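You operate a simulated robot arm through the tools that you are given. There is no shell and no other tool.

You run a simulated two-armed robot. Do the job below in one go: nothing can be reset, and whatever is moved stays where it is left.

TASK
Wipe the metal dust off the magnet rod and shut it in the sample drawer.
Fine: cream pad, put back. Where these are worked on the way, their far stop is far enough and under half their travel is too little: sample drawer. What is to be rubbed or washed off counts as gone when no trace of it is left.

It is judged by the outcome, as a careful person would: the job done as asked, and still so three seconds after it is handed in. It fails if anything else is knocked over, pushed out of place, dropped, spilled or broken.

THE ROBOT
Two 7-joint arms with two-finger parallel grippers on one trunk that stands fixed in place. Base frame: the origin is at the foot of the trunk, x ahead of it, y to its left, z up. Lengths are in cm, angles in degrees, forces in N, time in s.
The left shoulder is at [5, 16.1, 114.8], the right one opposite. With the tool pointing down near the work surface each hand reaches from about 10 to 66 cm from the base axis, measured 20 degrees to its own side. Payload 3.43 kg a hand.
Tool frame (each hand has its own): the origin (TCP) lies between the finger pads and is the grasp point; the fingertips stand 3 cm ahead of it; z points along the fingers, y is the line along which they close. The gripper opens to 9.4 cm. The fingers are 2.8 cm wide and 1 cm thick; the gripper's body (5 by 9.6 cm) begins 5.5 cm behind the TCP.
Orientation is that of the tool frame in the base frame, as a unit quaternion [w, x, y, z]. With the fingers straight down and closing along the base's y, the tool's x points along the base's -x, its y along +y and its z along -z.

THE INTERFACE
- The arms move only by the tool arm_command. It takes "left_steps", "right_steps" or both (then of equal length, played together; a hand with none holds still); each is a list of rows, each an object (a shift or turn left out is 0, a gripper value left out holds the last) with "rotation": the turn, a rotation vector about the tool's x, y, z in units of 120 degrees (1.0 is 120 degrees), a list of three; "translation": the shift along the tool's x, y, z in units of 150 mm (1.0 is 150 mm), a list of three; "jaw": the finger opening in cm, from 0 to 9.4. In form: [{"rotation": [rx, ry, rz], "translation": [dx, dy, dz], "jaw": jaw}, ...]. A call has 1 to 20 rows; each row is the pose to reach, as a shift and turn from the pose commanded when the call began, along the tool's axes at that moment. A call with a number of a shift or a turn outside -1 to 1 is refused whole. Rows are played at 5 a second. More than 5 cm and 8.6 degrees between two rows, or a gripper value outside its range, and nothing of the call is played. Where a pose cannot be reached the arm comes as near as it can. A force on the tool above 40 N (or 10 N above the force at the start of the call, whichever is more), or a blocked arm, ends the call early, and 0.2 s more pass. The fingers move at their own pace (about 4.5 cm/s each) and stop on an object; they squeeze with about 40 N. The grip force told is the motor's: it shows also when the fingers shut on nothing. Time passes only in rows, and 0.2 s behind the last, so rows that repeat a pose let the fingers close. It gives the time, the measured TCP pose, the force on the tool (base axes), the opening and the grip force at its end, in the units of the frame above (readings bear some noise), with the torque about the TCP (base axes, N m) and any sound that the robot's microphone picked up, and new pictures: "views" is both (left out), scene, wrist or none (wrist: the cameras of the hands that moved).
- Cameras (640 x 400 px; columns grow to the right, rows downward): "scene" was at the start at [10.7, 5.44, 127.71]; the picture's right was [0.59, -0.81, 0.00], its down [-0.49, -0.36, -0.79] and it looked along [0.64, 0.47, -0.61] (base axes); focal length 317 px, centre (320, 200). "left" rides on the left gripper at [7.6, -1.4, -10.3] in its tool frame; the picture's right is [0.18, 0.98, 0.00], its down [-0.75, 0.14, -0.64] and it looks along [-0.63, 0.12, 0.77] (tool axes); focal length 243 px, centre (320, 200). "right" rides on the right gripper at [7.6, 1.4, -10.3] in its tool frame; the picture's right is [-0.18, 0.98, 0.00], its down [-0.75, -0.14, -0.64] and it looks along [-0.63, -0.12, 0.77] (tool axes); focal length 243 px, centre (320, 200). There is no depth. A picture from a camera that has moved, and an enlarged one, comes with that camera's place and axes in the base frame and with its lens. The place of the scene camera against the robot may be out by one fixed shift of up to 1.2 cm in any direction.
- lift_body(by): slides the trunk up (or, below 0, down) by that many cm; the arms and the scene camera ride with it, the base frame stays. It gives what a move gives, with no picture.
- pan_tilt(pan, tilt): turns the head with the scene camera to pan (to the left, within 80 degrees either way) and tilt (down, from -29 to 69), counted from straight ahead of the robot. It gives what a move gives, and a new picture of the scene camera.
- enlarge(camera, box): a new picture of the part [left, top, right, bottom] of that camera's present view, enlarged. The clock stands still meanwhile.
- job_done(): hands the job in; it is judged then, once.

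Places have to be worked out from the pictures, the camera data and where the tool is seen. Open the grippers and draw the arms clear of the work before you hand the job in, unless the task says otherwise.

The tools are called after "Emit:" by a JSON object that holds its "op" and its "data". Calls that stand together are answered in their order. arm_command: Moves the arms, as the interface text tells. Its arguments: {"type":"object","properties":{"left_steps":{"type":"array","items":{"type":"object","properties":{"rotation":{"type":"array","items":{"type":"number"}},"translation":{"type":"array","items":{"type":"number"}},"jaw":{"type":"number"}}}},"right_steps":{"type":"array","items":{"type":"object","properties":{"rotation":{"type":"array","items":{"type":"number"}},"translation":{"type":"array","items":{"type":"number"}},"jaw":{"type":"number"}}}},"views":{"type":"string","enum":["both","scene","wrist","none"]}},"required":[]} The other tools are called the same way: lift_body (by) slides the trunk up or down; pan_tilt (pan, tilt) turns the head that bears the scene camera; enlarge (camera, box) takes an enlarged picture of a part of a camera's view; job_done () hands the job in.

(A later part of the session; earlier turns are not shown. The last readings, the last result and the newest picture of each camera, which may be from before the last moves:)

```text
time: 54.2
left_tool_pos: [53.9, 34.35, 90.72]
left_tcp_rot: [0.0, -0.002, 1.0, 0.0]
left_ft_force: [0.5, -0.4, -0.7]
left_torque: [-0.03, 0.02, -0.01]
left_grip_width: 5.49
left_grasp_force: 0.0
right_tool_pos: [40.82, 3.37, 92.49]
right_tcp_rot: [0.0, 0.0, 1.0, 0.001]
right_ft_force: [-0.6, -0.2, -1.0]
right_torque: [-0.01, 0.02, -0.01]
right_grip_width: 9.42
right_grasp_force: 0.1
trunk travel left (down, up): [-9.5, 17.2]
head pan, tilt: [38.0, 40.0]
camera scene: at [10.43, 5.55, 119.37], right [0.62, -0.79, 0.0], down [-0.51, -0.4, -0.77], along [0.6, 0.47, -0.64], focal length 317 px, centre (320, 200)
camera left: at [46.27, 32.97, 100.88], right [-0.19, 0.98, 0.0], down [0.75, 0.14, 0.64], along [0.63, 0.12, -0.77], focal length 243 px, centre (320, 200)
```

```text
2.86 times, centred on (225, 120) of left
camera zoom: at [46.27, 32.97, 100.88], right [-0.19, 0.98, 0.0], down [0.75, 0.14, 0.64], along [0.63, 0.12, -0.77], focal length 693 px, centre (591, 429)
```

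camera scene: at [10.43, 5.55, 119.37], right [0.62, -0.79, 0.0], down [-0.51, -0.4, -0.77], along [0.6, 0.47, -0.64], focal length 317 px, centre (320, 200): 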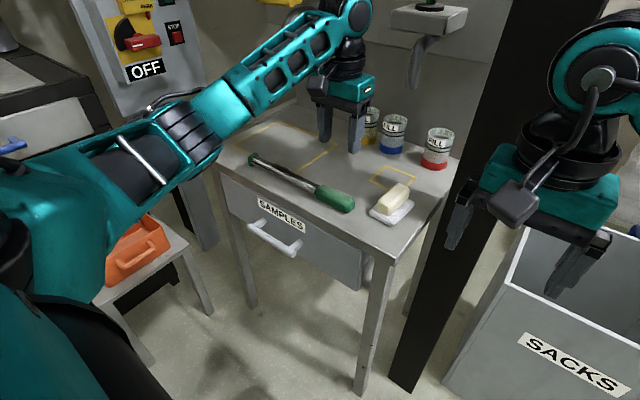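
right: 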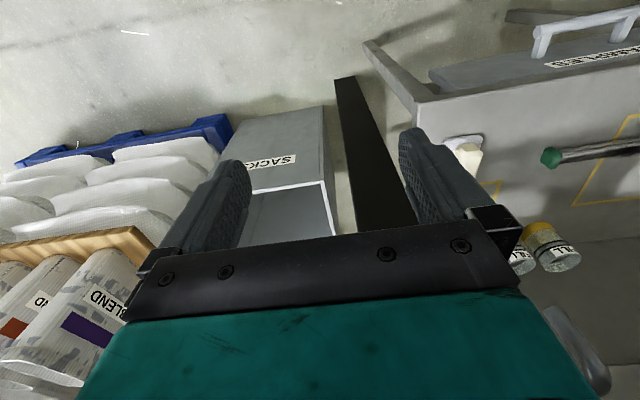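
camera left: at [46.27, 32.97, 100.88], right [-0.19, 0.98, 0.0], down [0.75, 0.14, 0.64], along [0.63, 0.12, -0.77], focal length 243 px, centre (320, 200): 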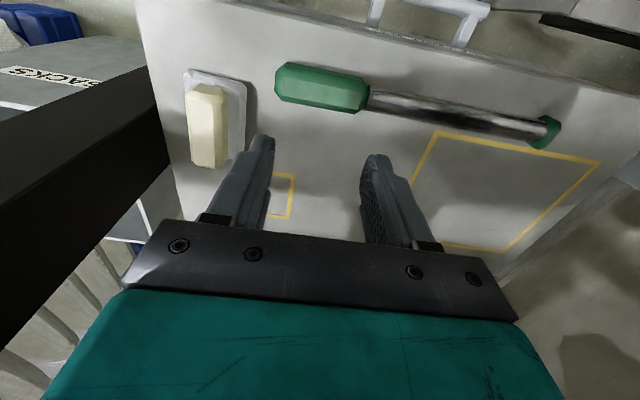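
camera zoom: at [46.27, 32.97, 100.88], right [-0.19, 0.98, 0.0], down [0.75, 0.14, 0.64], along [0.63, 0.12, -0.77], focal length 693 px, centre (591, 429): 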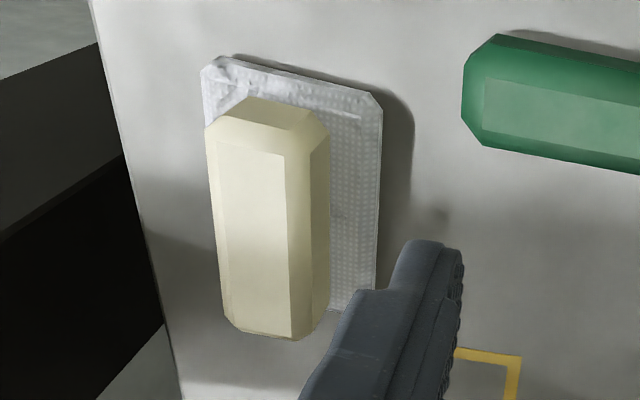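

Dust spans y≈43–53.5 on the rod's top. The pad: white base about 8.3×5.7 cm centred near (58.1, 24.4), cream grip block on it with its top at z≈78.6, turned about −4°. I move above it, jaws at 6.5.

Emit:
{"op": "arm_command", "data": {"left_steps": [{"rotation": [0, 0, 0.009], "translation": [-0.07, -0.17, 0.0], "jaw": 6.5}, {"rotation": [0, 0, 0.018], "translation": [-0.14, -0.34, 0.0]}, {"rotation": [0, 0, 0.027], "translation": [-0.21, -0.51, 0.05]}, {"rotation": [0, 0, 0.0375], "translation": [-0.28, -0.68, 0.15]}, {"rotation": [0, 0, 0.0375], "translation": [-0.28, -0.68, 0.2]}, {"rotation": [0, 0, 0.0375], "translation": [-0.28, -0.68, 0.2]}]}}

Emit:
{"op": "enlarge", "data": {"camera": "left", "box": [200, 30, 440, 240]}}

Emit:
{"op": "enlarge", "data": {"camera": "scene", "box": [340, 90, 460, 240]}}

```text
time: 55.6
left_tool_pos: [58.21, 24.03, 87.58]
left_tcp_rot: [0.001, 0.039, 0.999, 0.0]
left_ft_force: [0.5, 0.2, 0.6]
left_torque: [0.0, -0.01, 0.01]
left_grip_width: 6.51
left_grasp_force: 0.1
right_tool_pos: [40.86, 3.44, 92.54]
right_tcp_rot: [0.0, 0.0, 1.0, 0.0]
right_ft_force: [1.2, 0.5, 0.3]
right_torque: [0.03, -0.02, -0.01]
right_grip_width: 9.39
right_grasp_force: 0.1
trunk travel left (down, up): [-9.5, 17.2]
head pan, tilt: [38.0, 40.0]
camera scene: at [10.43, 5.56, 119.37], right [0.62, -0.79, 0.0], down [-0.51, -0.4, -0.77], along [0.6, 0.47, -0.64], focal length 317 px, centre (320, 200)
camera left: at [50.53, 23.19, 97.74], right [-0.11, 0.99, 0.0], down [0.76, 0.08, 0.64], along [0.64, 0.07, -0.77], focal length 243 px, centre (320, 200)
```

scene: 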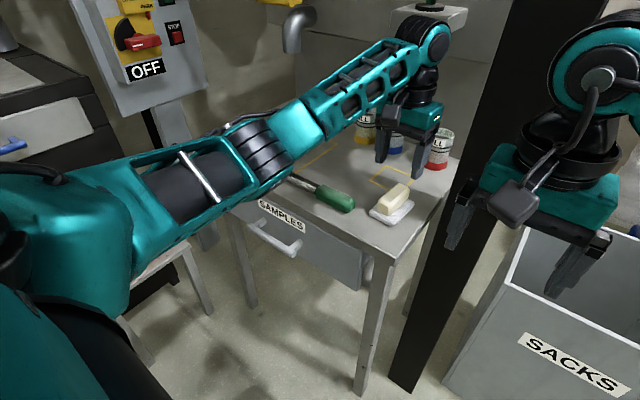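
left: 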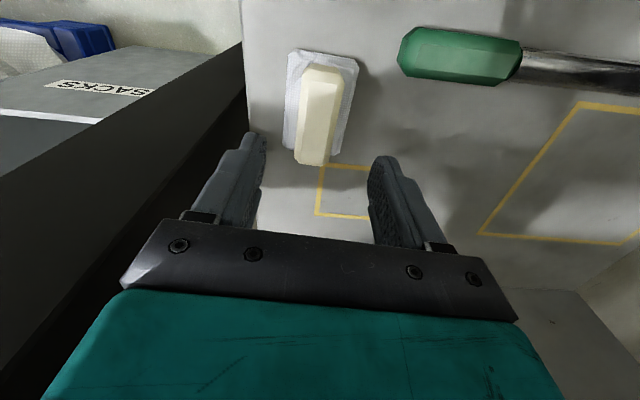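

```text
1.90 times, centred on (320, 135) of left
camera zoom: at [50.53, 23.19, 97.74], right [-0.11, 0.99, 0.0], down [0.76, 0.08, 0.64], along [0.64, 0.07, -0.77], focal length 462 px, centre (320, 324)
```

zoom: 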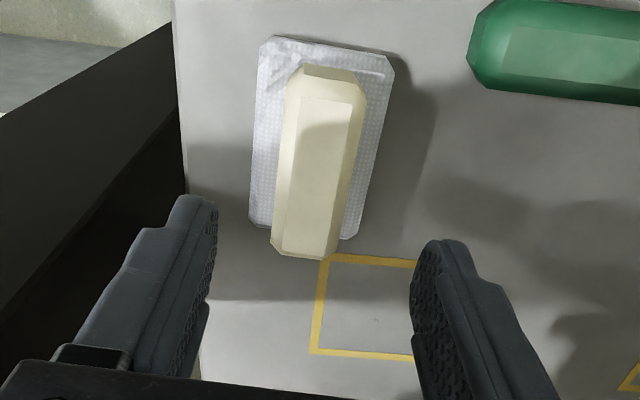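

```text
2.67 times, centred on (400, 165) of scene
camera zoom: at [10.43, 5.56, 119.37], right [0.62, -0.79, 0.0], down [-0.51, -0.4, -0.77], along [0.6, 0.47, -0.64], focal length 846 px, centre (107, 293)
```

zoom: 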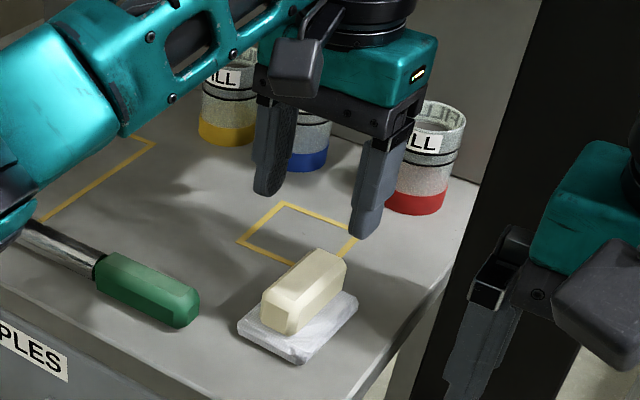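

The block is centred near (58.6, 23.8), yaw about −3.5°, and my fingers straddle it. I descend to TCP z≈79.6 so the tips stay above the white base, then close.

Emit:
{"op": "arm_command", "data": {"left_steps": [{"translation": [-0.021, -0.015, 0.13]}, {"translation": [-0.021, -0.015, 0.26]}, {"translation": [-0.021, -0.015, 0.39]}, {"translation": [-0.021, -0.015, 0.48]}, {"translation": [-0.021, -0.015, 0.53]}, {"translation": [-0.021, -0.015, 0.53]}]}}

Emit:
{"op": "enlarge", "data": {"camera": "scene", "box": [340, 130, 440, 230]}}

```text
time: 57.0
left_tool_pos: [58.45, 23.88, 79.64]
left_tcp_rot: [0.0, 0.039, 0.999, 0.001]
left_ft_force: [-0.6, -0.1, -0.6]
left_torque: [-0.02, 0.02, -0.02]
left_grip_width: 6.52
left_grasp_force: 0.0
right_tool_pos: [40.93, 3.33, 92.43]
right_tcp_rot: [0.0, 0.0, 1.0, 0.0]
right_ft_force: [-0.4, -0.1, 0.4]
right_torque: [0.01, -0.05, 0.0]
right_grip_width: 9.41
right_grasp_force: 0.1
trunk travel left (down, up): [-9.5, 17.2]
head pan, tilt: [38.0, 40.0]
camera scene: at [10.43, 5.55, 119.37], right [0.62, -0.79, 0.0], down [-0.51, -0.4, -0.77], along [0.6, 0.47, -0.64], focal length 317 px, centre (320, 200)
camera left: at [50.71, 23.1, 89.83], right [-0.11, 0.99, 0.0], down [0.76, 0.08, 0.64], along [0.64, 0.07, -0.77], focal length 243 px, centre (320, 200)
```

scene: 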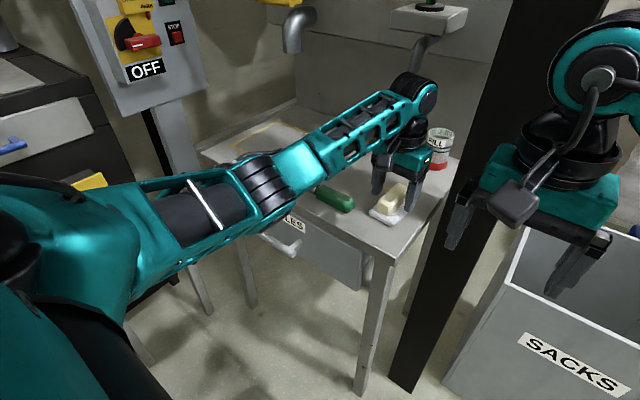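
left: 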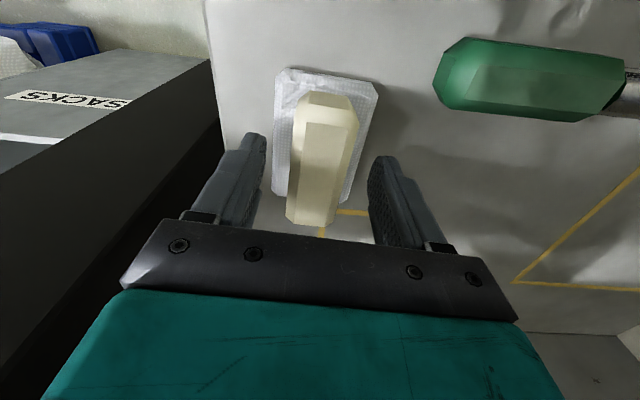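

```text
4.00 times, centred on (390, 180) of scene
camera zoom: at [10.43, 5.55, 119.37], right [0.62, -0.79, 0.0], down [-0.51, -0.4, -0.77], along [0.6, 0.47, -0.64], focal length 1269 px, centre (40, 280)
```

zoom: 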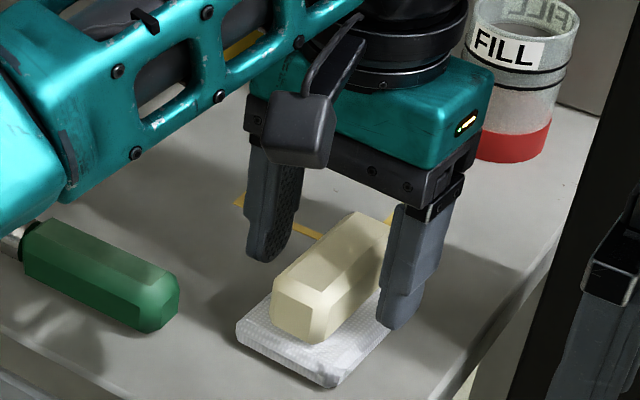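

The fingers straddle the block with their tips just above the base. I close.

Emit:
{"op": "arm_command", "data": {"left_steps": [{"jaw": 4.5}, {"jaw": 3.0}, {"jaw": 0}, {"jaw": 0}, {"jaw": 0}, {"jaw": 0}]}}

Emit:
{"op": "enlarge", "data": {"camera": "scene", "box": [340, 130, 440, 230]}}

```text
time: 58.5
left_tool_pos: [58.42, 23.92, 79.69]
left_tcp_rot: [0.0, 0.04, 0.999, 0.0]
left_ft_force: [0.1, -0.5, 0.1]
left_torque: [-0.02, 0.0, -0.01]
left_grip_width: 3.08
left_grasp_force: 40.2
right_tool_pos: [40.82, 3.49, 92.41]
right_tcp_rot: [0.0, 0.0, 1.0, -0.001]
right_ft_force: [-0.3, -0.7, -0.5]
right_torque: [0.0, 0.03, 0.01]
right_grip_width: 9.39
right_grasp_force: 0.0
trunk travel left (down, up): [-9.5, 17.2]
head pan, tilt: [38.0, 40.0]
camera scene: at [10.43, 5.55, 119.37], right [0.62, -0.79, 0.0], down [-0.51, -0.4, -0.77], along [0.6, 0.47, -0.64], focal length 317 px, centre (320, 200)
camera left: at [50.71, 23.09, 89.85], right [-0.11, 0.99, 0.0], down [0.76, 0.08, 0.64], along [0.64, 0.07, -0.77], focal length 243 px, centre (320, 200)
```

scene: 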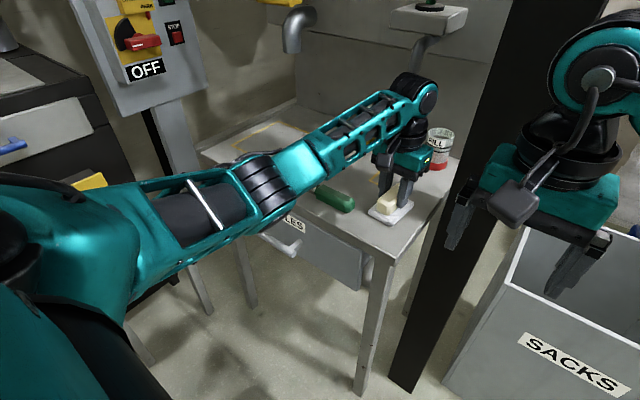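
left: 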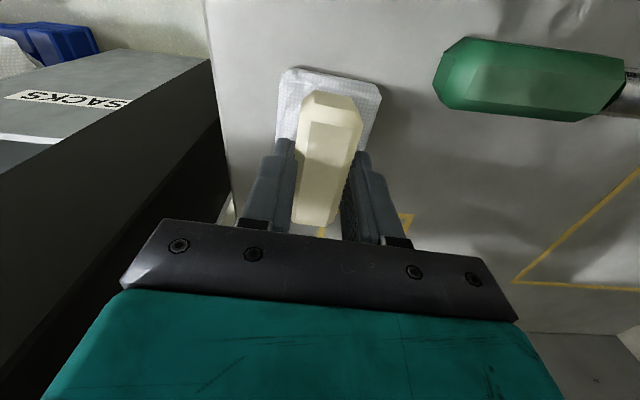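

```text
4.00 times, centred on (390, 180) of scene
camera zoom: at [10.43, 5.55, 119.37], right [0.62, -0.79, 0.0], down [-0.51, -0.4, -0.77], along [0.6, 0.47, -0.64], focal length 1269 px, centre (40, 280)
```

zoom: 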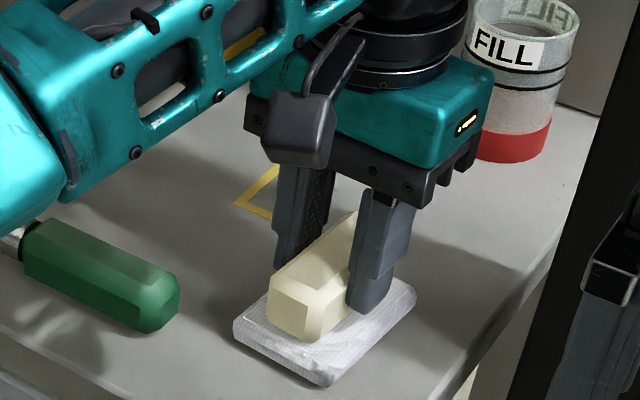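

Gripped at 3.08 cm. I lift a little to see whether the white base comes along with the block.

Emit:
{"op": "arm_command", "data": {"left_steps": [{"translation": [0, 0, -0.1]}, {"translation": [0, 0, -0.25]}, {"translation": [0, 0, -0.4]}, {"translation": [0, 0, -0.4]}]}}

Emit:
{"op": "enlarge", "data": {"camera": "scene", "box": [340, 110, 440, 230]}}

```text
time: 59.5
left_tool_pos: [58.44, 23.82, 85.88]
left_tcp_rot: [0.0, 0.039, 0.999, -0.001]
left_ft_force: [0.3, 0.0, -0.4]
left_torque: [-0.01, -0.02, -0.01]
left_grip_width: 3.12
left_grasp_force: 40.1
right_tool_pos: [40.92, 3.44, 92.56]
right_tcp_rot: [0.0, 0.0, 1.0, 0.0]
right_ft_force: [0.3, 0.5, -0.1]
right_torque: [0.01, -0.01, -0.01]
right_grip_width: 9.41
right_grasp_force: 0.0
trunk travel left (down, up): [-9.5, 17.2]
head pan, tilt: [38.0, 40.0]
camera scene: at [10.43, 5.55, 119.37], right [0.62, -0.79, 0.0], down [-0.51, -0.4, -0.77], along [0.6, 0.47, -0.64], focal length 317 px, centre (320, 200)
camera left: at [50.68, 23.1, 95.91], right [-0.11, 0.99, 0.0], down [0.76, 0.08, 0.64], along [0.64, 0.07, -0.77], focal length 243 px, centre (320, 200)
```

scene: 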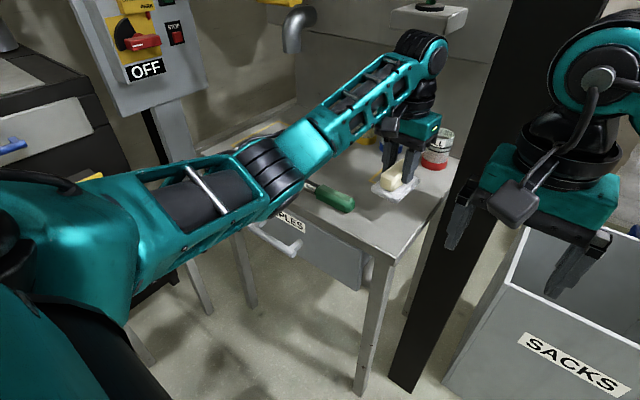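
left: 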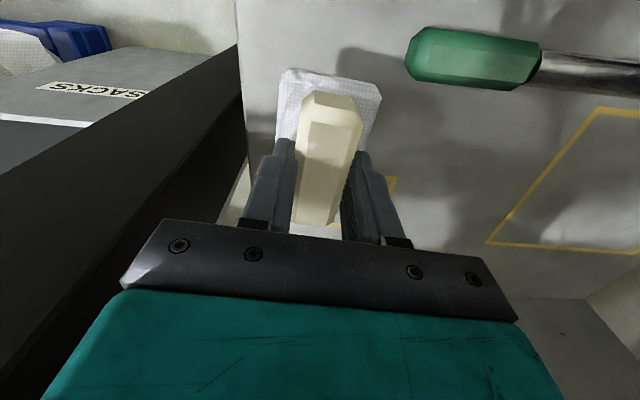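

```text
3.33 times, centred on (390, 170) of scene
camera zoom: at [10.43, 5.55, 119.37], right [0.62, -0.79, 0.0], down [-0.51, -0.4, -0.77], along [0.6, 0.47, -0.64], focal length 1058 px, centre (87, 300)
```

zoom: 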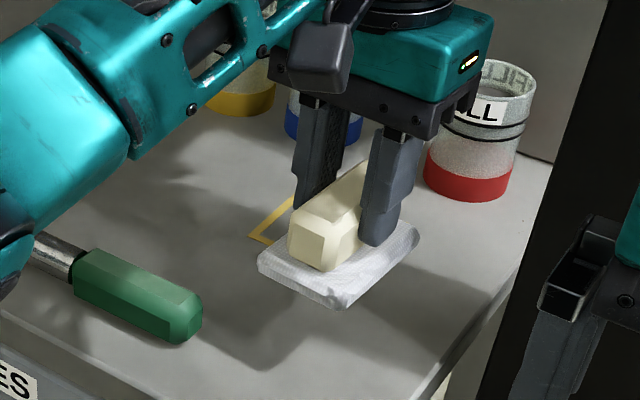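

The pad and its grip come up as one piece. I carry it over to the rod, first 13 cm in y.

Emit:
{"op": "arm_command", "data": {"left_steps": [{"translation": [0.05, 0.17, -0.06]}, {"translation": [0.1, 0.34, -0.12]}, {"translation": [0.16, 0.51, -0.18]}, {"translation": [0.21, 0.68, -0.2]}, {"translation": [0.267, 0.848, -0.2]}, {"translation": [0.267, 0.848, -0.2]}], "views": "none"}}

Emit:
{"op": "arm_command", "data": {"left_steps": [{"translation": [0.05, 0.15, 0.06]}, {"translation": [0.1, 0.3, 0.12]}, {"translation": [0.15, 0.45, 0.18]}, {"translation": [0.2, 0.6, 0.24]}, {"translation": [0.232, 0.751, 0.3]}, {"translation": [0.232, 0.751, 0.3]}]}}

```text
time: 60.9
left_tool_pos: [55.39, 37.09, 88.64]
left_tcp_rot: [0.0, 0.039, 0.999, 0.0]
left_ft_force: [-0.3, 1.3, -0.6]
left_torque: [0.01, 0.0, 0.03]
left_grip_width: 3.08
left_grasp_force: 40.1
right_tool_pos: [40.76, 3.4, 92.37]
right_tcp_rot: [0.0, 0.0, 1.0, 0.0]
right_ft_force: [-0.2, -0.4, 0.4]
right_torque: [0.05, 0.02, 0.01]
right_grip_width: 9.38
right_grasp_force: 0.1
trunk travel left (down, up): [-9.5, 17.2]
head pan, tilt: [38.0, 40.0]
```

```text
time: 62.2
left_tool_pos: [52.99, 48.62, 84.14]
left_tcp_rot: [0.0, 0.04, 0.999, 0.0]
left_ft_force: [0.2, -0.4, -0.1]
left_torque: [-0.02, 0.03, 0.05]
left_grip_width: 3.09
left_grasp_force: 39.6
right_tool_pos: [40.82, 3.43, 92.44]
right_tcp_rot: [0.0, -0.001, 1.0, 0.0]
right_ft_force: [-0.3, -0.3, 0.0]
right_torque: [-0.02, 0.01, 0.04]
right_grip_width: 9.4
right_grasp_force: 0.1
trunk travel left (down, up): [-9.5, 17.2]
head pan, tilt: [38.0, 40.0]
camera scene: at [10.43, 5.57, 119.37], right [0.62, -0.79, 0.0], down [-0.51, -0.4, -0.77], along [0.6, 0.47, -0.64], focal length 317 px, centre (320, 200)
camera left: at [45.22, 47.7, 94.25], right [-0.11, 0.99, 0.0], down [0.76, 0.08, 0.64], along [0.64, 0.07, -0.77], focal length 243 px, centre (320, 200)
```

scene: 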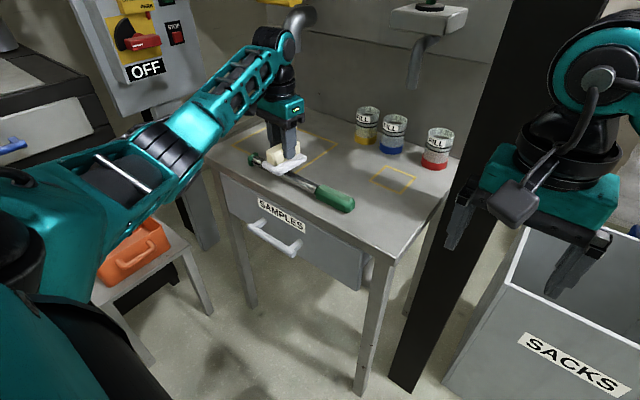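
left: 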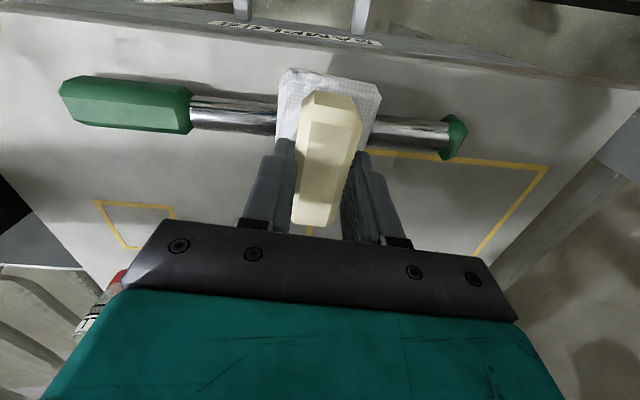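

The pad is over the dust. I lower it gently to feel contact with the rod's top.

Emit:
{"op": "arm_command", "data": {"left_steps": [{"translation": [0.03, 0, 0.05]}, {"translation": [0.03, 0, 0.09]}, {"translation": [0.03, 0, 0.11]}, {"translation": [0.03, 0, 0.125]}, {"translation": [0.03, 0, 0.125]}], "views": "none"}}

```text
time: 63.5
left_tool_pos: [52.54, 48.58, 82.49]
left_tcp_rot: [0.001, 0.039, 0.999, 0.0]
left_ft_force: [-1.2, -1.3, 6.6]
left_torque: [-0.05, 0.0, 0.0]
left_grip_width: 3.07
left_grasp_force: 40.1
right_tool_pos: [40.77, 3.37, 92.57]
right_tcp_rot: [0.0, 0.0, 1.0, 0.001]
right_ft_force: [0.7, -0.2, 0.2]
right_torque: [0.02, 0.0, 0.0]
right_grip_width: 9.4
right_grasp_force: 0.1
trunk travel left (down, up): [-9.5, 17.2]
head pan, tilt: [38.0, 40.0]
```

Contact at 6.6 N. I rub along the rod from y≈43 to 53.5 and back.

Emit:
{"op": "arm_command", "data": {"left_steps": [{"translation": [0, -0.08, 0]}, {"translation": [0, -0.16, 0]}, {"translation": [0, -0.24, 0]}, {"translation": [0, -0.32, 0]}, {"translation": [0, -0.38, 0]}, {"translation": [0, -0.28, 0]}, {"translation": [0, -0.18, 0]}, {"translation": [0, -0.08, 0]}, {"translation": [0, 0.02, 0]}, {"translation": [0, 0.12, 0]}, {"translation": [0, 0.22, 0]}, {"translation": [0, 0.3, 0]}, {"translation": [0, 0.22, 0]}, {"translation": [0, 0.12, 0]}, {"translation": [0, 0.02, 0]}, {"translation": [0, -0.08, 0]}, {"translation": [0, -0.18, 0]}, {"translation": [0, -0.28, 0]}, {"translation": [0, -0.36, 0]}, {"translation": [0, -0.36, 0]}]}}

Emit:
{"op": "enlarge", "data": {"camera": "scene", "box": [230, 130, 370, 230]}}

```text
time: 67.7
left_tool_pos: [52.0, 43.04, 82.61]
left_tcp_rot: [0.0, 0.038, 0.999, 0.0]
left_ft_force: [0.0, 1.1, 1.2]
left_torque: [0.05, 0.0, 0.05]
left_grip_width: 3.06
left_grasp_force: 40.2
right_tool_pos: [40.81, 3.37, 92.52]
right_tcp_rot: [0.0, 0.001, 1.0, 0.0]
right_ft_force: [0.4, 0.2, 1.1]
right_torque: [0.01, -0.03, -0.01]
right_grip_width: 9.41
right_grasp_force: 0.0
trunk travel left (down, up): [-9.5, 17.2]
head pan, tilt: [38.0, 40.0]
camera scene: at [10.42, 5.55, 119.38], right [0.62, -0.79, 0.0], down [-0.51, -0.4, -0.77], along [0.6, 0.47, -0.64], focal length 317 px, centre (320, 200)
camera left: at [44.24, 42.14, 92.68], right [-0.11, 0.99, 0.0], down [0.76, 0.08, 0.64], along [0.64, 0.07, -0.77], focal length 243 px, centre (320, 200)
```

scene: 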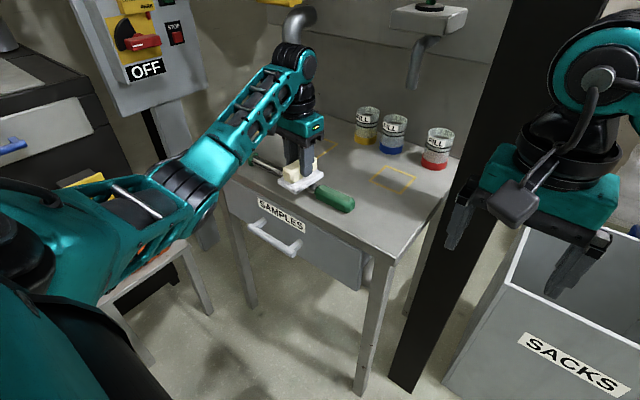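
left: 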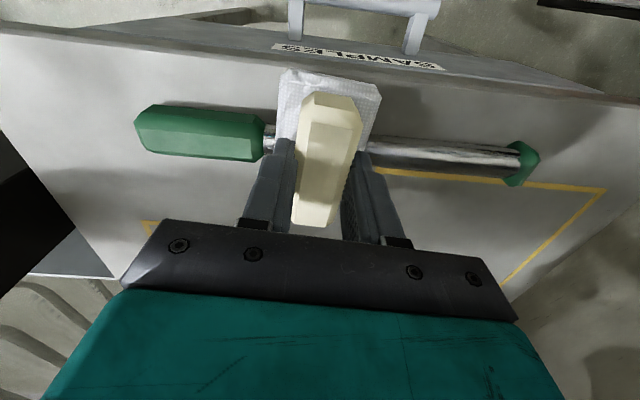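

```text
4.00 times, centred on (300, 180) of scene
camera zoom: at [10.42, 5.55, 119.38], right [0.62, -0.79, 0.0], down [-0.51, -0.4, -0.77], along [0.6, 0.47, -0.64], focal length 1269 px, centre (400, 280)
```

zoom: 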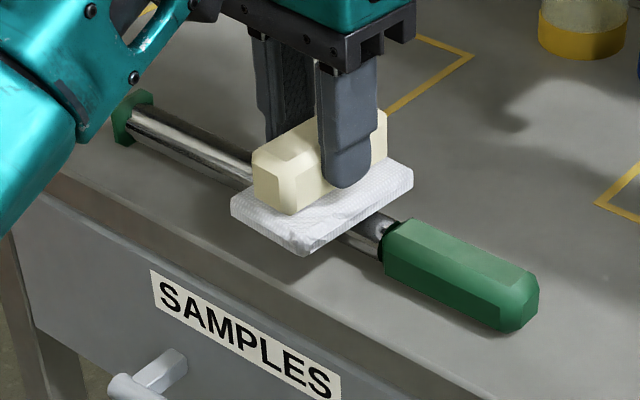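

The rub ran with light contact. I raise the pad and draw it toward the handle side to inspect the rod.

Emit:
{"op": "arm_command", "data": {"left_steps": [{"translation": [0, -0.05, -0.15]}, {"translation": [0, -0.2, -0.3]}, {"translation": [0, -0.4, -0.45]}, {"translation": [0, -0.6, -0.55]}, {"translation": [0, -0.6, -0.55]}]}}

Emit:
{"op": "enlarge", "data": {"camera": "scene", "box": [253, 145, 333, 205]}}

Emit:
{"op": "enlarge", "data": {"camera": "left", "box": [340, 50, 620, 200]}}

```text
time: 68.8
left_tool_pos: [51.13, 33.95, 90.87]
left_tcp_rot: [0.0, 0.039, 0.999, 0.0]
left_ft_force: [0.0, 0.4, -0.3]
left_torque: [0.01, 0.01, -0.02]
left_grip_width: 3.1
left_grasp_force: 39.9
right_tool_pos: [40.91, 3.36, 92.51]
right_tcp_rot: [0.0, 0.0, 1.0, 0.0]
right_ft_force: [1.0, -0.5, 0.4]
right_torque: [-0.02, 0.0, 0.01]
right_grip_width: 9.42
right_grasp_force: 0.0
trunk travel left (down, up): [-9.5, 17.2]
head pan, tilt: [38.0, 40.0]
camera scene: at [10.43, 5.55, 119.37], right [0.62, -0.79, 0.0], down [-0.51, -0.4, -0.77], along [0.6, 0.47, -0.64], focal length 317 px, centre (320, 200)
camera left: at [43.35, 33.18, 101.1], right [-0.11, 0.99, 0.0], down [0.76, 0.08, 0.64], along [0.64, 0.07, -0.77], focal length 243 px, centre (320, 200)
```

scene: 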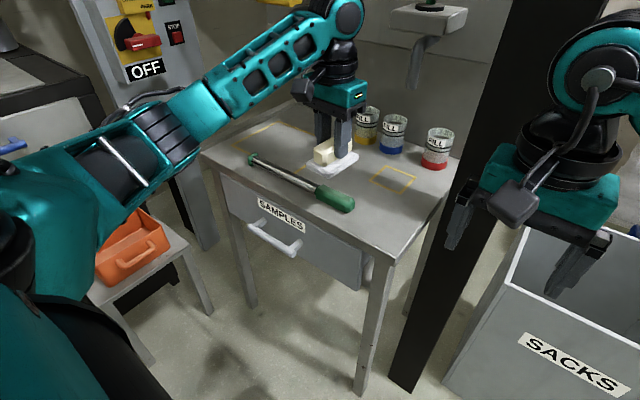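
left: 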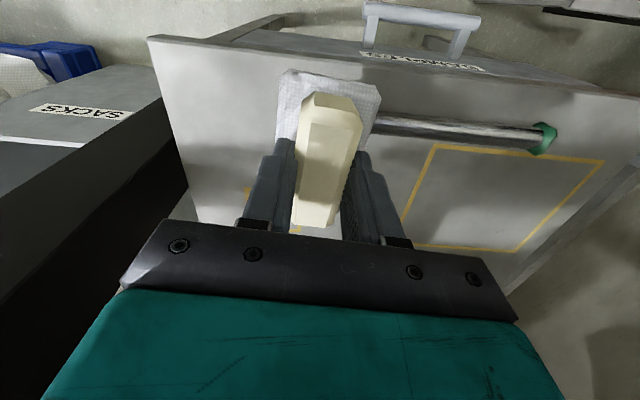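

```text
6.67 times, centred on (293, 175) of scene
camera zoom: at [10.43, 5.55, 119.37], right [0.62, -0.79, 0.0], down [-0.51, -0.4, -0.77], along [0.6, 0.47, -0.64], focal length 2115 px, centre (500, 367)
```

zoom: 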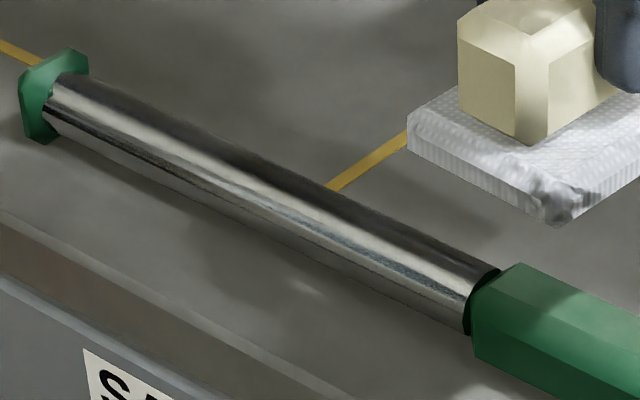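

```text
2.29 times, centred on (480, 125) of left
camera zoom: at [43.35, 33.18, 101.1], right [-0.11, 0.99, 0.0], down [0.76, 0.08, 0.64], along [0.64, 0.07, -0.77], focal length 555 px, centre (-46, 371)
```

zoom: 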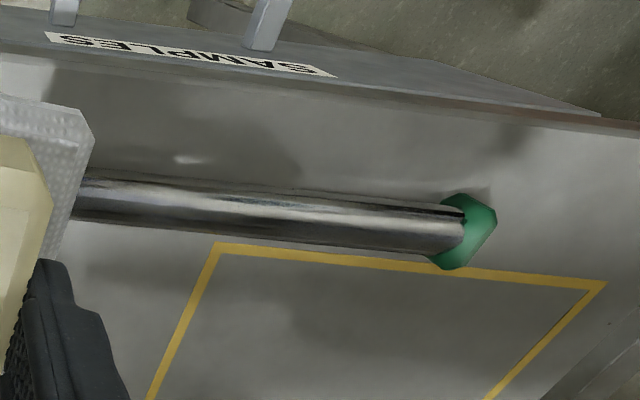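

The bristles are gone. I zoom in harder on the rod for any faint remains.

Emit:
{"op": "enlarge", "data": {"camera": "scene", "box": [255, 152, 315, 192]}}

Emit:
{"op": "enlarge", "data": {"camera": "left", "box": [370, 100, 470, 165]}}

Emit:
{"op": "enlarge", "data": {"camera": "left", "box": [440, 100, 570, 175]}}

```text
10.00 times, centred on (285, 172) of scene
camera zoom: at [10.43, 5.55, 119.37], right [0.62, -0.79, 0.0], down [-0.51, -0.4, -0.77], along [0.6, 0.47, -0.64], focal length 3173 px, centre (670, 480)
```

zoom: 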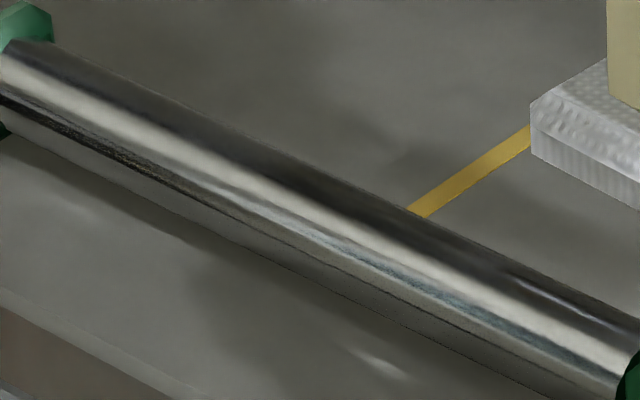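

```text
6.15 times, centred on (420, 132) of left
camera zoom: at [43.35, 33.18, 101.1], right [-0.11, 0.99, 0.0], down [0.76, 0.08, 0.64], along [0.64, 0.07, -0.77], focal length 1493 px, centre (-295, 615)
```

zoom: 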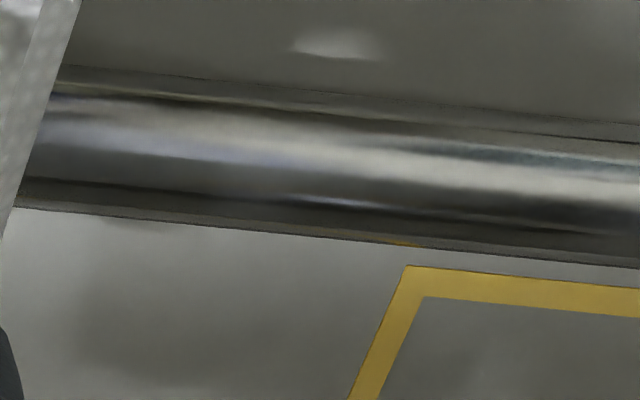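

```text
4.92 times, centred on (505, 138) of left
camera zoom: at [43.35, 33.18, 101.1], right [-0.11, 0.99, 0.0], down [0.76, 0.08, 0.64], along [0.64, 0.07, -0.77], focal length 1194 px, centre (-591, 508)
```

zoom: 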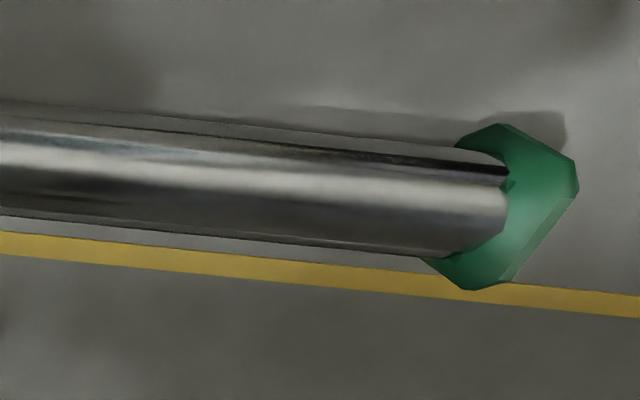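

It looks clean from above, but to be thorough I'll also rub the front and back flanks. I tilt the pad 25° forward and bring it just off the rod's front-top side.

Emit:
{"op": "arm_command", "data": {"left_steps": [{"rotation": [0, -0.052, 0], "translation": [0.054, 0.164, 0.05]}, {"rotation": [0, -0.104, 0], "translation": [0.107, 0.328, 0.15]}, {"rotation": [0, -0.156, 0], "translation": [0.16, 0.49, 0.28]}, {"rotation": [0, -0.208, 0], "translation": [0.214, 0.655, 0.416]}, {"rotation": [0, -0.208, 0], "translation": [0.214, 0.655, 0.416]}]}}

Emit:
{"op": "enlarge", "data": {"camera": "scene", "box": [230, 120, 370, 230]}}

```text
time: 70.0
left_tool_pos: [48.87, 44.07, 84.5]
left_tcp_rot: [0.216, 0.038, 0.976, -0.008]
left_ft_force: [0.2, -0.2, -1.6]
left_torque: [0.04, 0.01, 0.0]
left_grip_width: 3.09
left_grasp_force: 39.9
right_tool_pos: [40.86, 3.37, 92.42]
right_tcp_rot: [0.0, -0.001, 1.0, 0.001]
right_ft_force: [0.4, -1.0, -0.2]
right_torque: [0.0, -0.02, 0.04]
right_grip_width: 9.39
right_grasp_force: 0.1
trunk travel left (down, up): [-9.5, 17.2]
head pan, tilt: [38.0, 40.0]
camera scene: at [10.42, 5.57, 119.37], right [0.62, -0.79, 0.0], down [-0.51, -0.4, -0.77], along [0.6, 0.47, -0.64], focal length 317 px, centre (320, 200)
camera left: at [37.52, 43.52, 90.49], right [-0.09, 0.99, -0.08], down [0.42, 0.11, 0.9], along [0.9, 0.05, -0.43], focal length 243 px, centre (320, 200)
```

scene: 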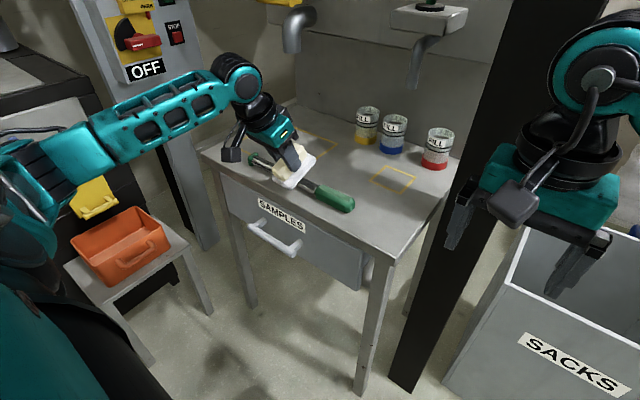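
left: 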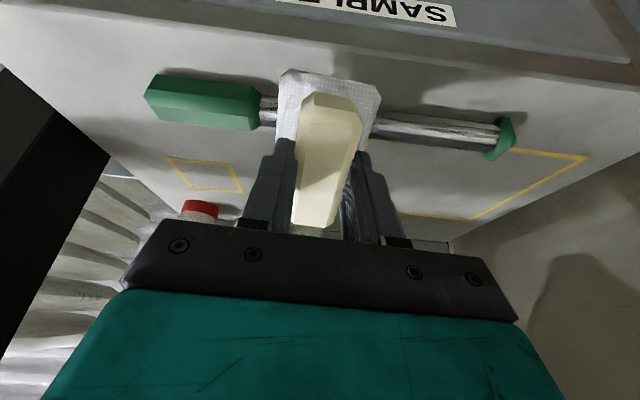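

```text
3.64 times, centred on (300, 175) of scene
camera zoom: at [10.42, 5.57, 119.37], right [0.62, -0.79, 0.0], down [-0.51, -0.4, -0.77], along [0.6, 0.47, -0.64], focal length 1154 px, centre (393, 291)
```

zoom: 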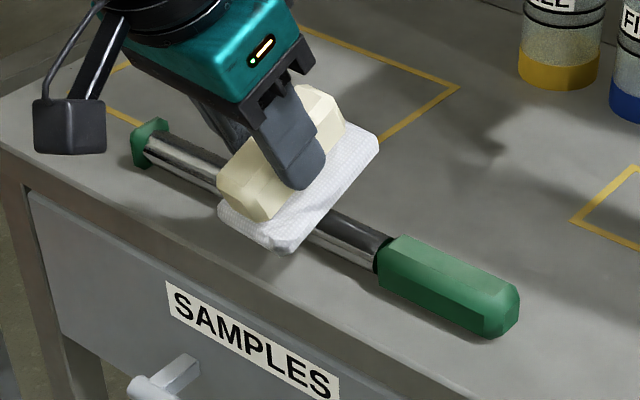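

Now I press along the tool axis until it touches the front-top flank.

Emit:
{"op": "arm_command", "data": {"left_steps": [{"translation": [0, 0, 0.08]}, {"translation": [0, 0, 0.14]}, {"translation": [0, 0, 0.17]}, {"translation": [0, 0, 0.19]}, {"translation": [0, 0, 0.2]}, {"translation": [0, 0, 0.2]}], "views": "none"}}

```text
time: 71.5
left_tool_pos: [50.14, 44.14, 81.83]
left_tcp_rot: [0.218, 0.037, 0.975, -0.007]
left_ft_force: [-2.3, 0.6, 8.0]
left_torque: [0.29, -0.12, 0.08]
left_grip_width: 3.09
left_grasp_force: 40.2
right_tool_pos: [40.86, 3.4, 92.42]
right_tcp_rot: [0.001, -0.001, 1.0, -0.001]
right_ft_force: [-0.5, 0.0, 0.2]
right_torque: [0.0, 0.0, 0.0]
right_grip_width: 9.42
right_grasp_force: 0.0
trunk travel left (down, up): [-9.5, 17.2]
head pan, tilt: [38.0, 40.0]
```

8 N of contact. I rub along y with this tilt, keeping x constant.

Emit:
{"op": "arm_command", "data": {"left_steps": [{"translation": [0.0069, 0.0998, -0.003]}, {"translation": [0.0138, 0.1995, -0.006]}, {"translation": [0.0207, 0.2993, -0.009]}, {"translation": [0.0276, 0.399, -0.012]}, {"translation": [0.0345, 0.4988, -0.015]}, {"translation": [0.0414, 0.5985, -0.018]}, {"translation": [0.0437, 0.6318, -0.019]}, {"translation": [0.0368, 0.532, -0.016]}, {"translation": [0.0299, 0.4323, -0.013]}, {"translation": [0.023, 0.3325, -0.01]}, {"translation": [0.0161, 0.2328, -0.007]}, {"translation": [0.0092, 0.133, -0.004]}, {"translation": [0.0023, 0.0333, -0.001]}, {"translation": [-0.0046, -0.0665, 0.002]}, {"translation": [0.0046, 0.0665, -0.002]}, {"translation": [0.0138, 0.1995, -0.006]}, {"translation": [0.023, 0.3325, -0.01]}, {"translation": [0.0322, 0.4655, -0.014]}, {"translation": [0.0414, 0.5985, -0.018]}, {"translation": [0.0414, 0.5985, -0.018]}]}}

```text
time: 75.7
left_tool_pos: [50.11, 53.06, 81.6]
left_tcp_rot: [0.216, 0.038, 0.976, -0.008]
left_ft_force: [-2.1, -0.4, 1.1]
left_torque: [0.03, 0.04, 0.04]
left_grip_width: 3.1
left_grasp_force: 39.4
right_tool_pos: [40.9, 3.38, 92.55]
right_tcp_rot: [0.0, 0.0, 1.0, 0.0]
right_ft_force: [1.1, -0.9, 0.0]
right_torque: [0.01, -0.02, -0.02]
right_grip_width: 9.45
right_grasp_force: 0.0
trunk travel left (down, up): [-9.5, 17.2]
head pan, tilt: [38.0, 40.0]
camera scene: at [10.4, 5.54, 119.38], right [0.62, -0.79, 0.0], down [-0.51, -0.4, -0.77], along [0.6, 0.47, -0.64], focal length 317 px, centre (320, 200)
camera left: at [38.82, 52.58, 87.69], right [-0.09, 0.99, -0.08], down [0.42, 0.11, 0.9], along [0.9, 0.05, -0.43], focal length 243 px, centre (320, 200)
```

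scene: 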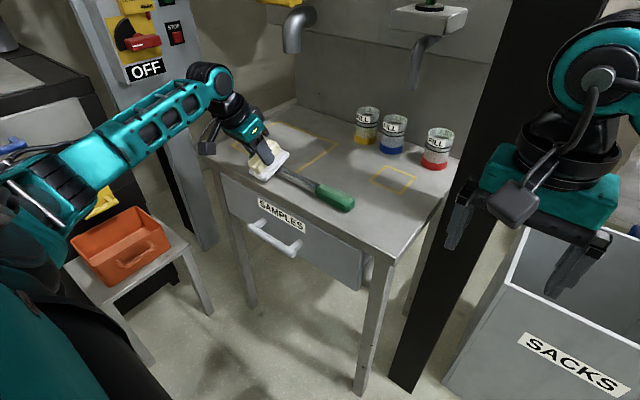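
left: 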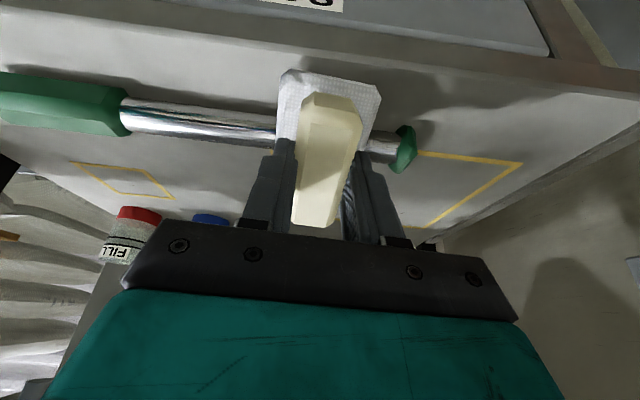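

Front flank done. I lift off and look at the rod from this side and from above.

Emit:
{"op": "arm_command", "data": {"left_steps": [{"translation": [0, 0, -0.15]}, {"translation": [0, 0, -0.35]}, {"translation": [0.05, 0, -0.55]}, {"rotation": [0, 0.05, 0], "translation": [0.1, 0, -0.7]}, {"rotation": [0, 0.1, 0], "translation": [0.1, 0, -0.75]}, {"rotation": [0, 0.15, 0], "translation": [0.1, 0, -0.8]}, {"rotation": [0, 0.208, 0], "translation": [0.1, 0, -0.8]}, {"rotation": [0, 0.208, 0], "translation": [0.1, 0, -0.8]}]}}

Emit:
{"op": "enlarge", "data": {"camera": "scene", "box": [240, 145, 340, 210]}}

Emit:
{"op": "enlarge", "data": {"camera": "left", "box": [100, 0, 480, 200]}}

```text
time: 77.5
left_tool_pos: [43.79, 53.69, 91.88]
left_tcp_rot: [-0.001, 0.039, 0.999, 0.0]
left_ft_force: [0.2, 0.0, -0.9]
left_torque: [0.02, 0.04, -0.02]
left_grip_width: 3.1
left_grasp_force: 40.3
right_tool_pos: [40.93, 3.39, 92.44]
right_tcp_rot: [0.0, 0.0, 1.0, -0.001]
right_ft_force: [0.3, -0.2, -0.5]
right_torque: [0.03, -0.01, 0.03]
right_grip_width: 9.39
right_grasp_force: 0.1
trunk travel left (down, up): [-9.5, 17.2]
head pan, tilt: [38.0, 40.0]
camera scene: at [10.45, 5.55, 119.37], right [0.62, -0.79, 0.0], down [-0.51, -0.4, -0.77], along [0.6, 0.47, -0.64], focal length 317 px, centre (320, 200)
camera left: at [36.06, 52.78, 101.99], right [-0.11, 0.99, 0.0], down [0.76, 0.08, 0.64], along [0.64, 0.07, -0.77], focal length 243 px, centre (320, 200)
```

scene: 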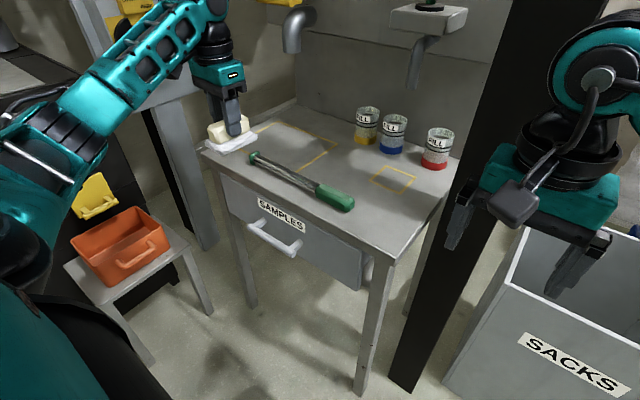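
left: 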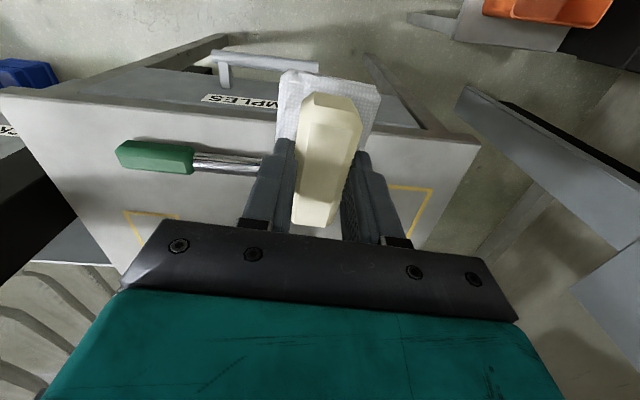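

```text
6.15 times, centred on (290, 178) of scene
camera zoom: at [10.45, 5.55, 119.37], right [0.62, -0.79, 0.0], down [-0.51, -0.4, -0.77], along [0.6, 0.47, -0.64], focal length 1952 px, centre (505, 338)
```

zoom: 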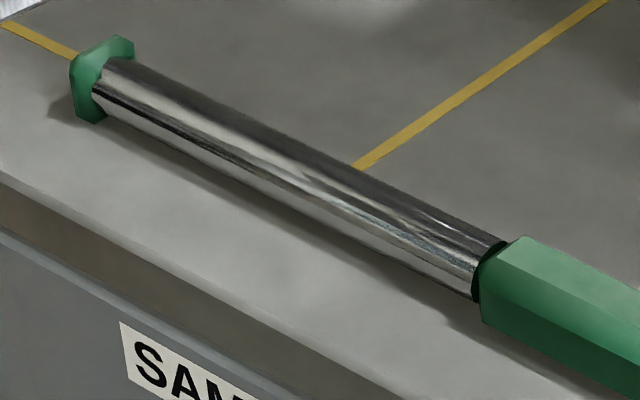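

```text
1.68 times, centred on (290, 100) of left
camera zoom: at [36.06, 52.78, 101.99], right [-0.11, 0.99, 0.0], down [0.76, 0.08, 0.64], along [0.64, 0.07, -0.77], focal length 409 px, centre (370, 368)
```

zoom: 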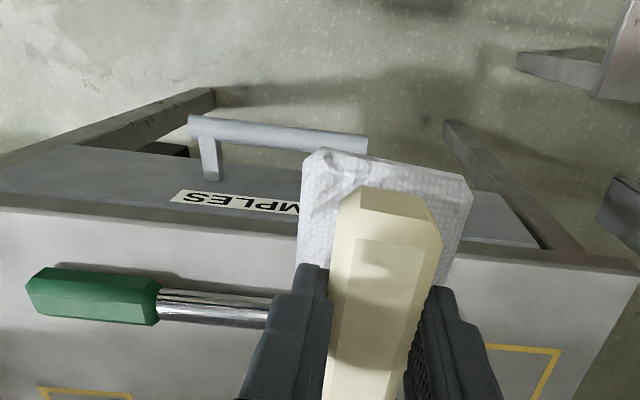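

The rod reflects evenly along its whole length now. For good measure I do one more top pass with a slight backward lean (8°), staying inside safe reach.

Emit:
{"op": "arm_command", "data": {"left_steps": [{"rotation": [0, 0.013, 0], "translation": [-0.14, -0.092, 0.03]}, {"rotation": [0, 0.027, 0], "translation": [-0.28, -0.184, 0.1]}, {"rotation": [0, 0.04, 0], "translation": [-0.42, -0.276, 0.2]}, {"rotation": [0, 0.054, 0], "translation": [-0.56, -0.368, 0.32]}, {"rotation": [0, 0.067, 0], "translation": [-0.698, -0.46, 0.433]}, {"rotation": [0, 0.067, 0], "translation": [-0.698, -0.46, 0.433]}], "views": "none"}}

Emit:
{"op": "arm_command", "data": {"left_steps": [{"translation": [0, 0, 0.08]}, {"translation": [0, 0, 0.14]}, {"translation": [0, 0, 0.18]}, {"translation": [0, 0, 0.2]}, {"translation": [0, 0, 0.21]}, {"translation": [0, 0, 0.21]}], "views": "none"}}

```text
time: 78.8
left_tool_pos: [54.02, 45.88, 85.44]
left_tcp_rot: [-0.07, 0.04, 0.997, 0.002]
left_ft_force: [-0.5, 0.0, -1.4]
left_torque: [-0.03, -0.02, -0.02]
left_grip_width: 3.09
left_grasp_force: 40.0
right_tool_pos: [40.93, 3.51, 92.47]
right_tcp_rot: [0.0, 0.0, 1.0, 0.0]
right_ft_force: [0.0, 0.8, 0.5]
right_torque: [-0.01, 0.03, -0.02]
right_grip_width: 9.41
right_grasp_force: 0.0
trunk travel left (down, up): [-9.5, 17.2]
head pan, tilt: [38.0, 40.0]
```

```text
time: 80.2
left_tool_pos: [53.4, 45.9, 82.56]
left_tcp_rot: [-0.066, 0.039, 0.997, 0.004]
left_ft_force: [8.2, 2.6, 21.8]
left_torque: [-0.28, -0.58, 0.1]
left_grip_width: 3.1
left_grasp_force: 40.2
right_tool_pos: [40.75, 3.28, 92.51]
right_tcp_rot: [0.001, -0.001, 1.0, 0.0]
right_ft_force: [-0.1, 0.1, 0.5]
right_torque: [0.01, -0.03, -0.06]
right_grip_width: 9.37
right_grasp_force: 0.1
trunk travel left (down, up): [-9.5, 17.2]
head pan, tilt: [38.0, 40.0]
```

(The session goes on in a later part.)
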